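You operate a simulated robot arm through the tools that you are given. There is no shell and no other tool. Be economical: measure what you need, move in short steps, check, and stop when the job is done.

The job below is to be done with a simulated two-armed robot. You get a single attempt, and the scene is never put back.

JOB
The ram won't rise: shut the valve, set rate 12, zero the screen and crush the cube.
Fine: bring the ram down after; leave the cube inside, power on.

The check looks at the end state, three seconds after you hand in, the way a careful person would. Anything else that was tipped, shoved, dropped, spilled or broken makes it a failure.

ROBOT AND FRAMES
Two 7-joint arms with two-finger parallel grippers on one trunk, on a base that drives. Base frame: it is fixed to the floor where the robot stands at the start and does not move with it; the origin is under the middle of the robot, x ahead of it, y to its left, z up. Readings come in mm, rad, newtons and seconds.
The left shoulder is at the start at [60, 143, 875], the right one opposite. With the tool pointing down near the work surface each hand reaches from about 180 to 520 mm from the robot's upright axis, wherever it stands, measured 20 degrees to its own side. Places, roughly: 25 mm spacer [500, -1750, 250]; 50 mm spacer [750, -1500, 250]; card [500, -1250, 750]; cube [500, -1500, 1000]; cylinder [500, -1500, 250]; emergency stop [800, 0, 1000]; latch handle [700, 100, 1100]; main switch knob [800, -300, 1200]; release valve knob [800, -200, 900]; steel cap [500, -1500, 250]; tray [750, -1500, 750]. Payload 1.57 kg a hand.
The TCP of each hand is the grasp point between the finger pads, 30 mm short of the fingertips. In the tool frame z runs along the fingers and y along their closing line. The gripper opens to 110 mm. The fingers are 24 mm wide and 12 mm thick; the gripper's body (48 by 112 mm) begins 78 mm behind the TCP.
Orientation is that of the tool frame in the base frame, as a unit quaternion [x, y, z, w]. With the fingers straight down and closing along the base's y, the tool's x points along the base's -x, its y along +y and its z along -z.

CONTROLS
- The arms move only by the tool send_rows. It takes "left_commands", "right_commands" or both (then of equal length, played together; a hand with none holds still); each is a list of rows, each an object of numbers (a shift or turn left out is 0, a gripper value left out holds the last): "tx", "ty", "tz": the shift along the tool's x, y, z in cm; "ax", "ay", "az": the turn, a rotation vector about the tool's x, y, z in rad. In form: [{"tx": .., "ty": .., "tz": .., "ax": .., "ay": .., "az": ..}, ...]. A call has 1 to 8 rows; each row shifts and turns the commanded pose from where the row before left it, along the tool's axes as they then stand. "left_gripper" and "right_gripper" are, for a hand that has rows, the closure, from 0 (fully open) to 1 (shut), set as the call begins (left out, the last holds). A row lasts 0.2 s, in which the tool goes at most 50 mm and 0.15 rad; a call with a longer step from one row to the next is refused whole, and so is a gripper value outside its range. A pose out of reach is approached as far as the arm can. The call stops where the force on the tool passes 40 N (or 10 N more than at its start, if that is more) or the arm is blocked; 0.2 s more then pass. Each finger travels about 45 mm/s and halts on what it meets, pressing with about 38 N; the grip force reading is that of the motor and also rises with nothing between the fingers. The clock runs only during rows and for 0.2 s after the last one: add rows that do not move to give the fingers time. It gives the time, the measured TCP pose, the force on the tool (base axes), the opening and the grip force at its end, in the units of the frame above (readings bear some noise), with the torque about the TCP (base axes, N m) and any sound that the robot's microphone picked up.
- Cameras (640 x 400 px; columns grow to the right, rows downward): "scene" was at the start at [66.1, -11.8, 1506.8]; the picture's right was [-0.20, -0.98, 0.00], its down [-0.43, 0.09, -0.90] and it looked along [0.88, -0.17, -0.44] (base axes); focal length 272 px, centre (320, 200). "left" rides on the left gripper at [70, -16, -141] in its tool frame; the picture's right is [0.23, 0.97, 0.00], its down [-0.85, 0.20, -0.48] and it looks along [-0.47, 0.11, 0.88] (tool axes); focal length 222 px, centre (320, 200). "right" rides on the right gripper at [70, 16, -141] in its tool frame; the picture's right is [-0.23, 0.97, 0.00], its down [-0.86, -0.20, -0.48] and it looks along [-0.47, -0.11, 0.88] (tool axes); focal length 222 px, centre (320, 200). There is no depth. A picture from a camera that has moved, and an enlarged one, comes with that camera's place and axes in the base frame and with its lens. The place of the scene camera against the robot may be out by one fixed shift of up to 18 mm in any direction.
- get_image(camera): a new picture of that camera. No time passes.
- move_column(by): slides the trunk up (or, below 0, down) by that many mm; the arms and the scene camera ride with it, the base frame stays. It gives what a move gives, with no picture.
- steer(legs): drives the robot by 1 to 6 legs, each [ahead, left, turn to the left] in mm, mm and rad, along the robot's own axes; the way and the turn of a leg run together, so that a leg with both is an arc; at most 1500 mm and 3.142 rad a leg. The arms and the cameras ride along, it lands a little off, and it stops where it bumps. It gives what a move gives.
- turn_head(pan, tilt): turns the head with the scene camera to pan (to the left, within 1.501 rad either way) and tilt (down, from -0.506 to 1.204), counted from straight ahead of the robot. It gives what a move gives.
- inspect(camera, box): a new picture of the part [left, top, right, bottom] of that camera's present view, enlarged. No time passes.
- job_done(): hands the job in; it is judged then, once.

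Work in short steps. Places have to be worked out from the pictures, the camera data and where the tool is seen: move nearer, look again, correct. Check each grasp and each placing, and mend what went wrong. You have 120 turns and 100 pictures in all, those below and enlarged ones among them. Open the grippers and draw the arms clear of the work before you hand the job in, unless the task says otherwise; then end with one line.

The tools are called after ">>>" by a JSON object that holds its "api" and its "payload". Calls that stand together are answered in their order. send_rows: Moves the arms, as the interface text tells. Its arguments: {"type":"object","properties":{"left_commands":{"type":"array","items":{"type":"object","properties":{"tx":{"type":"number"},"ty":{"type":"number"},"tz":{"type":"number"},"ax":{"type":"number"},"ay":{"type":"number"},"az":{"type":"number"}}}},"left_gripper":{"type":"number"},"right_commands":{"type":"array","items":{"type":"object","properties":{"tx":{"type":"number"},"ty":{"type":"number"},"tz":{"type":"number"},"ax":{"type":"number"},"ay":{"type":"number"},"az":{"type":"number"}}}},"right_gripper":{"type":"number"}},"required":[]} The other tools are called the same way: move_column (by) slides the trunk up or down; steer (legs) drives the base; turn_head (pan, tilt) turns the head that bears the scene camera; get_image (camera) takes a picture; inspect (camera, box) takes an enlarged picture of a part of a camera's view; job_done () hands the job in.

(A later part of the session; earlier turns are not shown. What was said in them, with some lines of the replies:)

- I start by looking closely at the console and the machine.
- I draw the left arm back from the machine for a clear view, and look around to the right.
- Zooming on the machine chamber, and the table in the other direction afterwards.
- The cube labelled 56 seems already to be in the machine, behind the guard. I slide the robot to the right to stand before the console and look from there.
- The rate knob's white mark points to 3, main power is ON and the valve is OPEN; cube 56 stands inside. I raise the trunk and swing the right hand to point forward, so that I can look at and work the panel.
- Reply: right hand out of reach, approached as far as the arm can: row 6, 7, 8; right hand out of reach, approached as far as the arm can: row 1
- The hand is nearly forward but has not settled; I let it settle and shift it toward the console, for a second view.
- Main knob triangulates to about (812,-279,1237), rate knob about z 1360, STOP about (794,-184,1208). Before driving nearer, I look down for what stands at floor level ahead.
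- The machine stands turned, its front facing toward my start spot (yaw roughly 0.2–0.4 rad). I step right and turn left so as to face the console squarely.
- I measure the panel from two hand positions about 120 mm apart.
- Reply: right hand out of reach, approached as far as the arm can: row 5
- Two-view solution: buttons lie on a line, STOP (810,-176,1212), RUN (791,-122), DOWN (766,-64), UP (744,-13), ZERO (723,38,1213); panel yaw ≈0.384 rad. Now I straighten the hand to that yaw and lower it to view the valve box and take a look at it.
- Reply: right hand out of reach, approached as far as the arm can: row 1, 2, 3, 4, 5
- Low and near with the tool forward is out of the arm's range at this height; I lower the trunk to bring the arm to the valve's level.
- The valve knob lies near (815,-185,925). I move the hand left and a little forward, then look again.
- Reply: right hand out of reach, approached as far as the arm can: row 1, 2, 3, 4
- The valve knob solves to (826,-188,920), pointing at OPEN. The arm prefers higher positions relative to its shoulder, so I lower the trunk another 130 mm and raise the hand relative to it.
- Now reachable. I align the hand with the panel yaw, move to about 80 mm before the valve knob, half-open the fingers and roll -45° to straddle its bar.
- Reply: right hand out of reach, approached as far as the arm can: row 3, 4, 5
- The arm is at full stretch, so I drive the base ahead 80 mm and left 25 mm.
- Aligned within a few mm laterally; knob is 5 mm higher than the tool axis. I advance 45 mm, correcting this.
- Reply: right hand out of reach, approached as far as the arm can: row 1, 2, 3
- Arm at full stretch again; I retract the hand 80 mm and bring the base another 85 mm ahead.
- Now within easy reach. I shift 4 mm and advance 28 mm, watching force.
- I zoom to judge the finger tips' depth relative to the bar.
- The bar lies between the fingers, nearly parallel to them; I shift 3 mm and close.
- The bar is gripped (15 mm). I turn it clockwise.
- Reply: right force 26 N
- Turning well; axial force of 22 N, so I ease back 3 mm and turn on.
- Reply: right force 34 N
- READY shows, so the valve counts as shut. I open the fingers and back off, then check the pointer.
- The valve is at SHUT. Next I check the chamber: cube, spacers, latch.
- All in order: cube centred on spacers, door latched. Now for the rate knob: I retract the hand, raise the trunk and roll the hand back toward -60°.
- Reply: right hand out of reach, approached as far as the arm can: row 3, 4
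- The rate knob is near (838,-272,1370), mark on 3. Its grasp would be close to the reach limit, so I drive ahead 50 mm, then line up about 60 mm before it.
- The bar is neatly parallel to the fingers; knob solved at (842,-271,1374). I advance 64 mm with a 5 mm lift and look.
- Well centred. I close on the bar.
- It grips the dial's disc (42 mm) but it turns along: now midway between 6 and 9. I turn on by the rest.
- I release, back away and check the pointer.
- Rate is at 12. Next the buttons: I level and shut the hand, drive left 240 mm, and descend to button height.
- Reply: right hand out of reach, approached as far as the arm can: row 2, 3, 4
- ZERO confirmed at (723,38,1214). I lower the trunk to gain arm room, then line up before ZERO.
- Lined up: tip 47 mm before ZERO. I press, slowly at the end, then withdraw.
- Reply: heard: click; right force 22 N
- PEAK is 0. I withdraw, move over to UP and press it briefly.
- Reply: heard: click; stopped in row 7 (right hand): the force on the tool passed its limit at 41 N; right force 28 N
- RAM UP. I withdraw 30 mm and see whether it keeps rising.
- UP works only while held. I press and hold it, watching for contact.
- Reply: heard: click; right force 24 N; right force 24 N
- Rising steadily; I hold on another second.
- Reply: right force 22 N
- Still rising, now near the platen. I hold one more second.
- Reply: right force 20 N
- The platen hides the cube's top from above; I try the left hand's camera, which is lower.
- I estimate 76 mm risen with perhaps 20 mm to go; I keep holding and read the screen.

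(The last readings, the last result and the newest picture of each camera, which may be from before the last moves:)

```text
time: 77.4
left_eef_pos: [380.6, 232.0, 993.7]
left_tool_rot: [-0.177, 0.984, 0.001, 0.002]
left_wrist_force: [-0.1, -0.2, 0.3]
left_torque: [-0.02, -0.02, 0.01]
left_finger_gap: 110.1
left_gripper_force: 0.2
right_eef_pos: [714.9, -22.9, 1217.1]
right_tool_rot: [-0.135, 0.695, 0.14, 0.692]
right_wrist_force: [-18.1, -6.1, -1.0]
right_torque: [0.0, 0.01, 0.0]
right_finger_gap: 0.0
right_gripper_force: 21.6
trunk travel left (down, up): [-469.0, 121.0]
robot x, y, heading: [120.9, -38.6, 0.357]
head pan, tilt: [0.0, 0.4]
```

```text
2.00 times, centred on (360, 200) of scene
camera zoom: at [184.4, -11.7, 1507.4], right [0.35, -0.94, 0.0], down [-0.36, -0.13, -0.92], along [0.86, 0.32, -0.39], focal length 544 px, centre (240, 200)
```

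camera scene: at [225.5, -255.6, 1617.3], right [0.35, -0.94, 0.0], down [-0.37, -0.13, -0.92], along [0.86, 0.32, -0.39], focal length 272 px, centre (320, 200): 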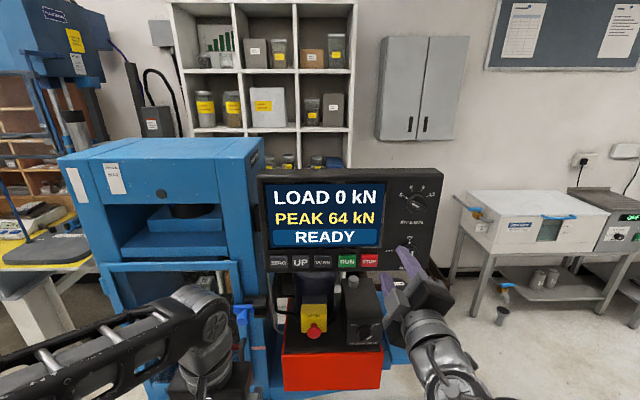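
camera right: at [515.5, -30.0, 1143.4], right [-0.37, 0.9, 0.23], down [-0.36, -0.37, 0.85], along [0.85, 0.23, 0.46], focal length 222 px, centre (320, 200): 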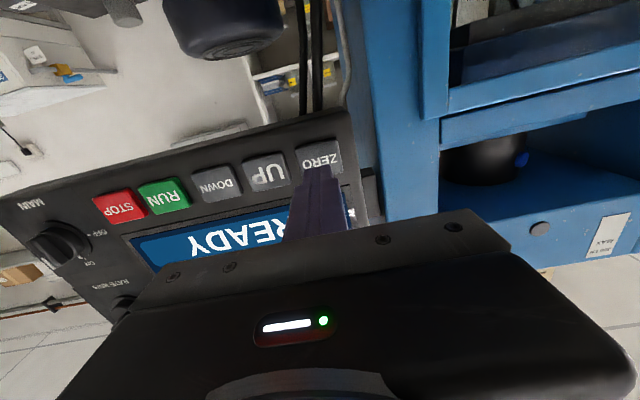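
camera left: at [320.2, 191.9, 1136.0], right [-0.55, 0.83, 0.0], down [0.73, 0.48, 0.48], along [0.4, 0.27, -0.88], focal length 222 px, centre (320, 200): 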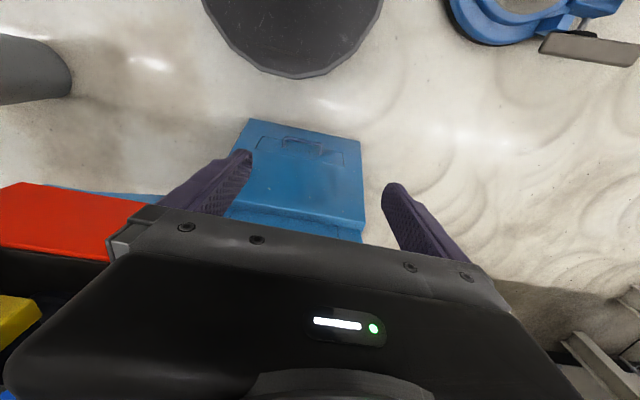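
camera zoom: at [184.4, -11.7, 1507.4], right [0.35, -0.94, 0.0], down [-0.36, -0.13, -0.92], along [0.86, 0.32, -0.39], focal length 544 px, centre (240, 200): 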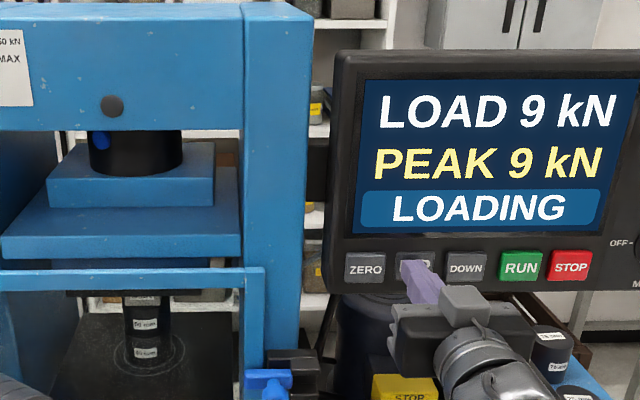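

Contact made: it shows LOADING, 9 kN. I release UP and read the screen.

>>> {"api": "send_rows", "payload": {"right_commands": [{"tz": -3}]}}

>>> {"api": "inspect", "payload": {"camera": "scene", "box": [200, 100, 520, 300]}}

```text
time: 77.8
left_eef_pos: [381.3, 232.8, 993.4]
left_tool_rot: [-0.176, 0.984, 0.001, 0.0]
left_wrist_force: [0.2, 0.4, 0.7]
left_torque: [-0.02, -0.03, 0.05]
left_finger_gap: 110.3
left_gripper_force: 0.2
right_eef_pos: [689.9, -35.3, 1215.1]
right_tool_rot: [-0.134, 0.696, 0.14, 0.692]
right_wrist_force: [0.6, 0.9, 0.2]
right_torque: [0.01, 0.03, 0.01]
right_finger_gap: 0.0
right_gripper_force: 21.4
trunk travel left (down, up): [-469.0, 121.0]
robot x, y, heading: [125.5, -41.8, 0.353]
head pan, tilt: [0.0, 0.4]
```

```text
2.00 times, centred on (360, 200) of scene
camera zoom: at [186.5, -11.6, 1507.4], right [0.35, -0.94, 0.0], down [-0.36, -0.14, -0.92], along [0.86, 0.32, -0.39], focal length 544 px, centre (240, 200)
```

zoom: 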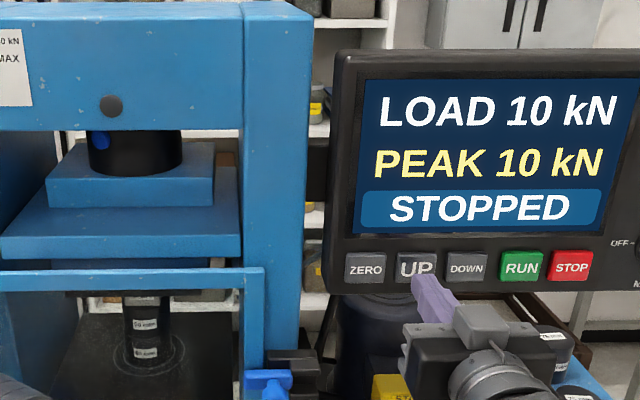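

Stopped at 10 kN, held. I move over 118 mm to RUN and press it.

>>> {"api": "send_rows", "payload": {"right_commands": [{"ty": -4}, {"ty": -4}, {"ty": -3.8}, {}]}}

>>> {"api": "get_image", "payload": {"camera": "right"}}

```text
time: 78.8
left_eef_pos: [381.5, 233.9, 992.7]
left_tool_rot: [-0.177, 0.984, 0.0, 0.001]
left_wrist_force: [0.0, -0.5, -0.3]
left_torque: [0.0, 0.01, 0.0]
left_finger_gap: 110.0
left_gripper_force: 0.0
right_eef_pos: [736.2, -142.1, 1212.7]
right_tool_rot: [-0.136, 0.696, 0.14, 0.691]
right_wrist_force: [-0.4, -1.0, -0.2]
right_torque: [0.01, 0.01, -0.02]
right_finger_gap: 0.0
right_gripper_force: 21.0
trunk travel left (down, up): [-469.0, 121.0]
robot x, y, heading: [120.3, -36.1, 0.36]
head pan, tilt: [0.0, 0.4]
```

```text
32 pictures are left
camera right: at [598.7, -179.2, 1142.7], right [-0.37, 0.9, 0.23], down [-0.36, -0.37, 0.86], along [0.86, 0.23, 0.46], focal length 222 px, centre (320, 200)
```

right: 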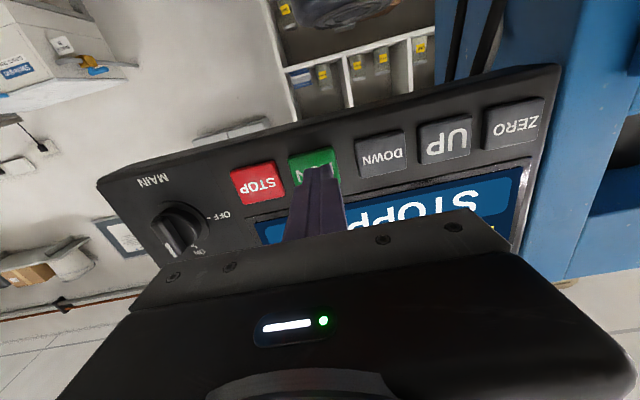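

The fingertips are in front of RUN. I press.

>>> {"api": "send_rows", "payload": {"right_commands": [{"tz": 2}, {"tz": 0.7}, {"tz": 0.3}, {"tz": 0.2}, {"tz": -2}, {}]}}

>>> {"api": "inspect", "payload": {"camera": "scene", "box": [200, 100, 520, 300]}}

```text
time: 80.2
left_eef_pos: [381.2, 233.0, 993.0]
left_tool_rot: [-0.177, 0.984, 0.0, 0.0]
left_wrist_force: [1.0, -0.1, 0.3]
left_torque: [-0.01, 0.04, 0.0]
left_finger_gap: 110.1
left_gripper_force: 0.1
right_eef_pos: [746.9, -135.3, 1214.9]
right_tool_rot: [-0.136, 0.695, 0.138, 0.692]
right_wrist_force: [0.0, -0.5, -0.8]
right_torque: [-0.01, -0.01, 0.0]
right_finger_gap: 0.0
right_gripper_force: 21.5
trunk travel left (down, up): [-469.0, 121.0]
robot x, y, heading: [122.1, -36.8, 0.353]
head pan, tilt: [0.0, 0.4]
heard: click
```

```text
2.00 times, centred on (360, 200) of scene
camera zoom: at [188.4, -10.2, 1507.3], right [0.35, -0.94, 0.0], down [-0.37, -0.14, -0.92], along [0.86, 0.32, -0.39], focal length 544 px, centre (240, 200)
```

zoom: 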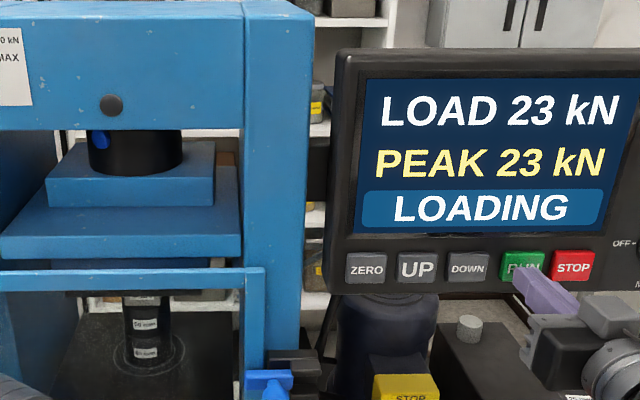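

Loading runs by itself at about 12 kN/s; I wait and move over before DOWN meanwhile.

>>> {"api": "send_rows", "payload": {"right_commands": [{"tz": -1}, {"ty": 2.9}, {"ty": 2.8}, {}, {}, {}, {}, {}]}}

>>> {"api": "send_rows", "payload": {"right_commands": [{}, {}, {}, {}, {}, {}, {}, {}]}}

>>> {"api": "inspect", "payload": {"camera": "scene", "box": [200, 100, 520, 300]}}

```text
time: 82.0
left_eef_pos: [381.1, 232.3, 993.6]
left_tool_rot: [-0.178, 0.984, 0.0, 0.0]
left_wrist_force: [0.4, 0.2, -1.1]
left_torque: [-0.01, 0.02, 0.01]
left_finger_gap: 110.0
left_gripper_force: 0.0
right_eef_pos: [716.9, -88.0, 1214.1]
right_tool_rot: [-0.135, 0.696, 0.139, 0.691]
right_wrist_force: [0.8, 0.1, 0.3]
right_torque: [0.01, -0.01, 0.0]
right_finger_gap: 0.2
right_gripper_force: 21.9
trunk travel left (down, up): [-469.0, 121.0]
robot x, y, heading: [121.6, -40.7, 0.357]
head pan, tilt: [0.0, 0.4]
```

```text
time: 83.8
left_eef_pos: [380.6, 232.5, 994.1]
left_tool_rot: [-0.177, 0.984, -0.001, 0.0]
left_wrist_force: [-0.3, 0.7, 0.2]
left_torque: [-0.01, -0.01, 0.02]
left_finger_gap: 110.2
left_gripper_force: 0.0
right_eef_pos: [714.8, -87.7, 1212.9]
right_tool_rot: [-0.135, 0.696, 0.139, 0.692]
right_wrist_force: [0.3, 0.7, 0.4]
right_torque: [0.03, 0.03, 0.04]
right_finger_gap: 0.3
right_gripper_force: 21.2
trunk travel left (down, up): [-469.0, 121.0]
robot x, y, heading: [122.9, -40.5, 0.356]
head pan, tilt: [0.0, 0.4]
```

```text
2.00 times, centred on (360, 200) of scene
camera zoom: at [187.5, -10.7, 1507.3], right [0.35, -0.94, 0.0], down [-0.36, -0.14, -0.92], along [0.86, 0.32, -0.39], focal length 544 px, centre (240, 200)
```

zoom: 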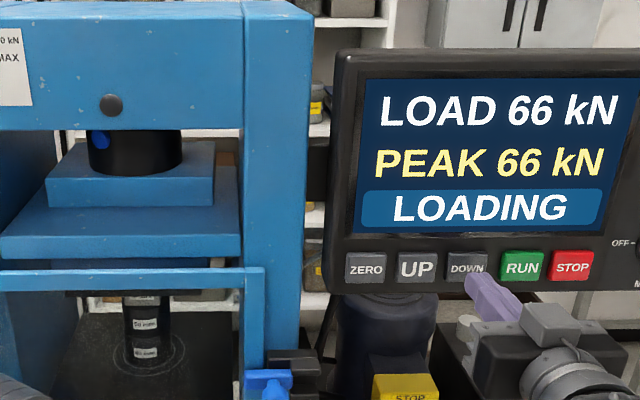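

66 kN and rising at 12 kN/s; I wait on in short pieces.

>>> {"api": "send_rows", "payload": {"right_commands": [{}, {}, {}, {}, {}, {}, {}, {}]}}

>>> {"api": "inspect", "payload": {"camera": "scene", "box": [200, 100, 520, 300]}}

```text
time: 85.6
left_eef_pos: [380.4, 233.4, 993.0]
left_tool_rot: [-0.177, 0.984, 0.0, 0.0]
left_wrist_force: [1.2, 0.1, -0.5]
left_torque: [0.02, -0.04, 0.03]
left_finger_gap: 110.0
left_gripper_force: 0.0
right_eef_pos: [716.0, -88.5, 1212.8]
right_tool_rot: [-0.135, 0.696, 0.14, 0.691]
right_wrist_force: [0.1, -0.7, 0.8]
right_torque: [0.02, 0.02, 0.0]
right_finger_gap: 0.0
right_gripper_force: 21.7
trunk travel left (down, up): [-469.0, 121.0]
robot x, y, heading: [124.6, -36.0, 0.361]
head pan, tilt: [0.0, 0.4]
```

```text
2.00 times, centred on (360, 200) of scene
camera zoom: at [187.5, -10.7, 1507.3], right [0.35, -0.94, 0.0], down [-0.36, -0.14, -0.92], along [0.86, 0.32, -0.39], focal length 544 px, centre (240, 200)
```

zoom: 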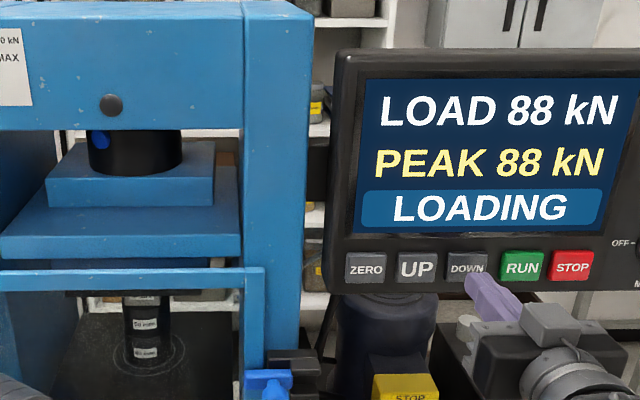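

88 kN; I keep waiting, listening for the break.

>>> {"api": "send_rows", "payload": {"right_commands": [{}, {}, {}, {}, {}, {}, {}, {}]}}

>>> {"api": "send_rows", "payload": {"right_commands": [{}, {}, {}, {}, {}, {}, {}, {}]}}

>>> {"api": "inspect", "payload": {"camera": "scene", "box": [200, 100, 520, 300]}}

```text
time: 87.4
left_eef_pos: [381.4, 232.2, 993.5]
left_tool_rot: [-0.177, 0.984, 0.0, 0.0]
left_wrist_force: [0.3, -0.5, 0.4]
left_torque: [0.02, -0.04, 0.03]
left_finger_gap: 109.9
left_gripper_force: 0.1
right_eef_pos: [716.4, -88.0, 1214.5]
right_tool_rot: [-0.135, 0.696, 0.14, 0.692]
right_wrist_force: [-0.4, 0.8, -0.2]
right_torque: [-0.01, 0.0, 0.01]
right_finger_gap: 0.1
right_gripper_force: 21.2
trunk travel left (down, up): [-469.0, 121.0]
robot x, y, heading: [122.1, -43.5, 0.358]
head pan, tilt: [0.0, 0.4]
```

```text
time: 89.2
left_eef_pos: [381.1, 232.2, 993.8]
left_tool_rot: [-0.176, 0.984, 0.0, 0.0]
left_wrist_force: [-0.1, -0.3, 0.1]
left_torque: [-0.01, 0.01, 0.03]
left_finger_gap: 110.0
left_gripper_force: 0.1
right_eef_pos: [716.3, -88.4, 1212.5]
right_tool_rot: [-0.135, 0.696, 0.139, 0.692]
right_wrist_force: [0.1, -0.7, 0.4]
right_torque: [-0.04, 0.01, 0.02]
right_finger_gap: 0.0
right_gripper_force: 21.2
trunk travel left (down, up): [-469.0, 121.0]
robot x, y, heading: [124.3, -39.8, 0.361]
head pan, tilt: [0.0, 0.4]
```

```text
2.00 times, centred on (360, 200) of scene
camera zoom: at [187.5, -10.7, 1507.3], right [0.35, -0.94, 0.0], down [-0.36, -0.14, -0.92], along [0.86, 0.32, -0.39], focal length 544 px, centre (240, 200)
```

zoom: 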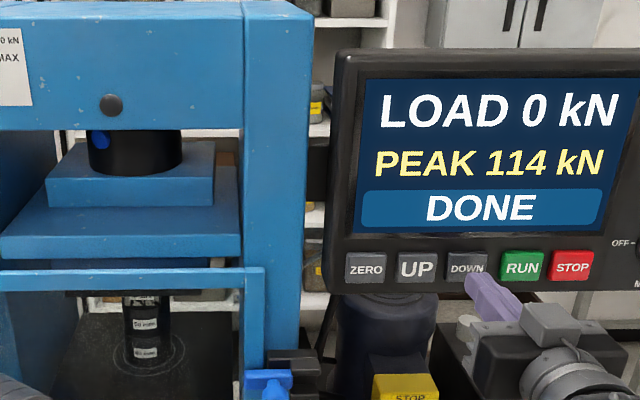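

The cube broke at 114 kN: DONE. Now I press and hold DOWN.

>>> {"api": "send_rows", "payload": {"right_commands": [{"ty": 0.3, "tz": 2}, {"tz": 0.6}, {"tz": 0.3}, {}, {}, {}, {}, {}]}}

>>> {"api": "inspect", "payload": {"camera": "scene", "box": [200, 100, 520, 300]}}

```text
time: 91.0
left_eef_pos: [380.2, 230.9, 993.7]
left_tool_rot: [-0.177, 0.984, -0.001, 0.002]
left_wrist_force: [0.6, -0.2, 0.6]
left_torque: [0.05, 0.01, 0.01]
left_finger_gap: 110.2
left_gripper_force: 0.0
right_eef_pos: [737.1, -75.8, 1213.6]
right_tool_rot: [-0.135, 0.696, 0.141, 0.691]
right_wrist_force: [-24.2, -11.8, -13.1]
right_torque: [-0.11, 0.27, -0.04]
right_finger_gap: 0.0
right_gripper_force: 20.5
trunk travel left (down, up): [-469.0, 121.0]
robot x, y, heading: [126.4, -39.3, 0.357]
head pan, tilt: [0.0, 0.4]
heard: click
```

```text
2.00 times, centred on (360, 200) of scene
camera zoom: at [184.5, -12.7, 1507.3], right [0.35, -0.94, 0.0], down [-0.36, -0.13, -0.92], along [0.86, 0.32, -0.39], focal length 544 px, centre (240, 200)
```

zoom: 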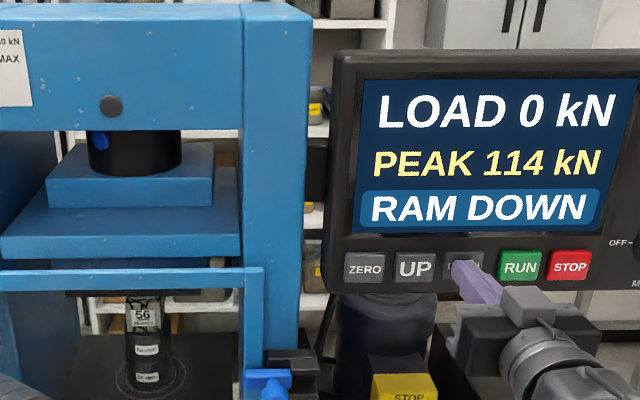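

RAM DOWN is active; I hold it for several more seconds.

>>> {"api": "send_rows", "payload": {"right_commands": [{}, {}, {}, {}, {}, {}, {}, {}]}}

>>> {"api": "send_rows", "payload": {"right_commands": [{}, {}, {}, {}, {}, {}, {}, {}]}}

>>> {"api": "send_rows", "payload": {"right_commands": [{}, {}, {}, {}, {}, {}, {}, {}]}}

>>> {"api": "inspect", "payload": {"camera": "scene", "box": [200, 100, 520, 300]}}

```text
time: 92.8
left_eef_pos: [379.6, 230.9, 994.7]
left_tool_rot: [-0.177, 0.984, 0.0, 0.002]
left_wrist_force: [-0.5, 1.0, 0.3]
left_torque: [0.0, 0.0, 0.02]
left_finger_gap: 110.1
left_gripper_force: 0.0
right_eef_pos: [737.1, -75.9, 1215.3]
right_tool_rot: [-0.135, 0.695, 0.14, 0.692]
right_wrist_force: [-23.7, -10.3, -12.0]
right_torque: [-0.09, 0.29, -0.06]
right_finger_gap: 0.1
right_gripper_force: 21.5
trunk travel left (down, up): [-469.0, 121.0]
robot x, y, heading: [125.3, -40.3, 0.36]
head pan, tilt: [0.0, 0.4]
```

```text
time: 94.6
left_eef_pos: [378.6, 231.3, 995.2]
left_tool_rot: [-0.177, 0.984, 0.0, 0.001]
left_wrist_force: [-0.1, 0.7, 0.6]
left_torque: [0.02, 0.0, 0.02]
left_finger_gap: 110.2
left_gripper_force: 0.0
right_eef_pos: [736.7, -75.9, 1215.0]
right_tool_rot: [-0.136, 0.695, 0.14, 0.692]
right_wrist_force: [-21.8, -9.9, -5.1]
right_torque: [0.0, 0.12, -0.06]
right_finger_gap: 0.1
right_gripper_force: 21.7
trunk travel left (down, up): [-469.0, 121.0]
robot x, y, heading: [124.8, -39.7, 0.353]
head pan, tilt: [0.0, 0.4]
```

```text
time: 96.4
left_eef_pos: [379.0, 231.1, 993.8]
left_tool_rot: [-0.178, 0.984, 0.0, 0.002]
left_wrist_force: [-0.7, 0.3, -0.3]
left_torque: [-0.03, -0.02, -0.01]
left_finger_gap: 110.1
left_gripper_force: 0.0
right_eef_pos: [737.6, -75.1, 1216.6]
right_tool_rot: [-0.135, 0.695, 0.139, 0.693]
right_wrist_force: [-20.3, -10.7, -1.3]
right_torque: [0.02, -0.02, -0.12]
right_finger_gap: 0.0
right_gripper_force: 21.0
trunk travel left (down, up): [-469.0, 121.0]
robot x, y, heading: [120.7, -40.0, 0.354]
head pan, tilt: [0.0, 0.4]
```

```text
2.00 times, centred on (360, 200) of scene
camera zoom: at [184.0, -12.6, 1507.4], right [0.35, -0.94, 0.0], down [-0.36, -0.13, -0.92], along [0.86, 0.32, -0.39], focal length 544 px, centre (240, 200)
```

zoom: 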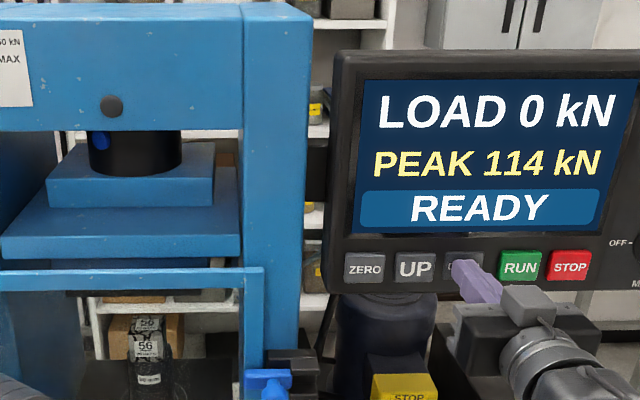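

The ram is at the bottom (READY while still held), the cracked cube inside. I withdraw the hand, open it and drive the robot back a little.

>>> {"api": "send_rows", "payload": {"right_commands": [{"tz": -3}, {"tz": -3}, {"tz": -2}, {}]}}

>>> {"api": "steer", "payload": {"legs": [[-180, 0, 0]]}}

>>> {"api": "send_rows", "payload": {"right_commands": [{}, {}, {}, {}, {}, {}, {}], "right_gripper": 0}}

>>> {"api": "get_image", "payload": {"camera": "scene"}}

>>> {"api": "inspect", "payload": {"camera": "scene", "box": [290, 130, 450, 290]}}

```text
time: 97.4
left_eef_pos: [381.2, 232.0, 993.2]
left_tool_rot: [-0.177, 0.984, 0.0, 0.0]
left_wrist_force: [-0.4, 0.3, 0.4]
left_torque: [0.01, -0.02, -0.02]
left_finger_gap: 109.9
left_gripper_force: 0.1
right_eef_pos: [666.4, -106.0, 1212.2]
right_tool_rot: [-0.135, 0.696, 0.14, 0.691]
right_wrist_force: [0.0, -0.5, -0.4]
right_torque: [0.0, 0.02, -0.02]
right_finger_gap: 0.0
right_gripper_force: 21.3
trunk travel left (down, up): [-469.0, 121.0]
robot x, y, heading: [124.4, -37.6, 0.354]
head pan, tilt: [0.0, 0.4]
```

```text
time: 98.9
left_eef_pos: [204.8, 167.9, 994.1]
left_tool_rot: [-0.179, 0.984, 0.0, 0.002]
left_wrist_force: [-0.5, 0.1, 0.3]
left_torque: [-0.03, -0.05, -0.02]
left_finger_gap: 110.0
left_gripper_force: 0.0
right_eef_pos: [490.9, -167.1, 1212.4]
right_tool_rot: [-0.135, 0.696, 0.141, 0.691]
right_wrist_force: [-0.9, 0.5, 0.3]
right_torque: [-0.03, 0.01, -0.01]
right_finger_gap: 0.1
right_gripper_force: 20.8
trunk travel left (down, up): [-469.0, 121.0]
robot x, y, heading: [-53.4, -106.4, 0.358]
head pan, tilt: [0.0, 0.4]
```

```text
time: 100.5
left_eef_pos: [205.1, 169.2, 992.8]
left_tool_rot: [-0.179, 0.984, 0.0, 0.0]
left_wrist_force: [-0.2, 0.3, -0.2]
left_torque: [0.0, -0.02, -0.01]
left_finger_gap: 110.2
left_gripper_force: 0.1
right_eef_pos: [491.5, -167.5, 1213.1]
right_tool_rot: [-0.137, 0.696, 0.142, 0.691]
right_wrist_force: [0.7, -0.2, 0.3]
right_torque: [0.0, -0.01, 0.0]
right_finger_gap: 110.1
right_gripper_force: 0.1
trunk travel left (down, up): [-469.0, 121.0]
robot x, y, heading: [-50.4, -102.8, 0.36]
head pan, tilt: [0.0, 0.4]
```

```text
25 pictures are left
camera scene: at [13.0, -75.7, 1507.3], right [0.35, -0.94, 0.0], down [-0.36, -0.14, -0.92], along [0.86, 0.32, -0.39], focal length 272 px, centre (320, 200)
```

scene: 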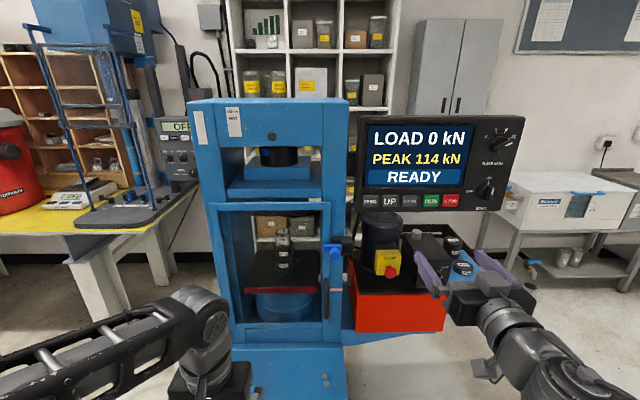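

```text
2.50 times, centred on (370, 210) of scene
camera zoom: at [13.0, -75.7, 1507.3], right [0.35, -0.94, 0.0], down [-0.36, -0.14, -0.92], along [0.86, 0.32, -0.39], focal length 680 px, centre (195, 175)
```

zoom: 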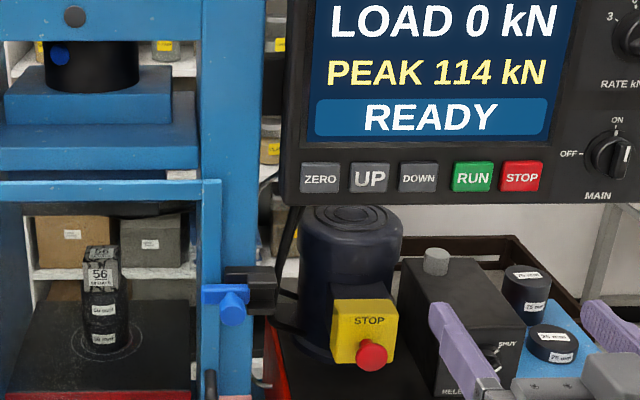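

Everything looks as wanted; one last check of the rate dial.

>>> {"api": "inspect", "payload": {"camera": "scene", "box": [460, 115, 530, 215]}}

```text
4.00 times, centred on (495, 165) of scene
camera zoom: at [13.0, -75.7, 1507.3], right [0.35, -0.94, 0.0], down [-0.36, -0.14, -0.92], along [0.86, 0.32, -0.39], focal length 1089 px, centre (-380, 340)
```

zoom: 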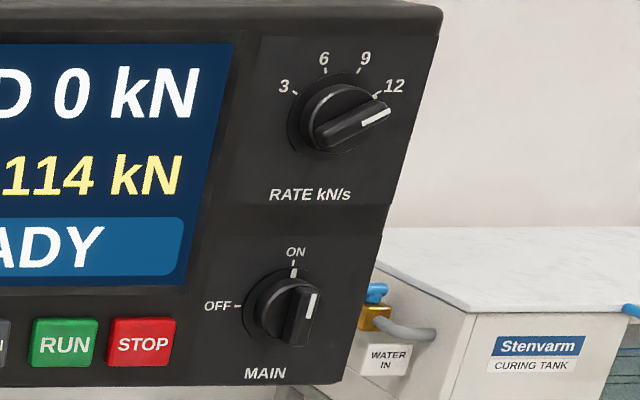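

The rate dial is at 12, the main switch is ON, the ram is down and the hands are open and clear. I hand the job in.

>>> {"api": "job_done", "payload": {}}

```text
The job is handed in.
```

The cube is crushed, with a peak of 114 kN at rate 12: I shut the valve, zeroed the screen before loading, brought the ram back down and left the cube inside with the power on.
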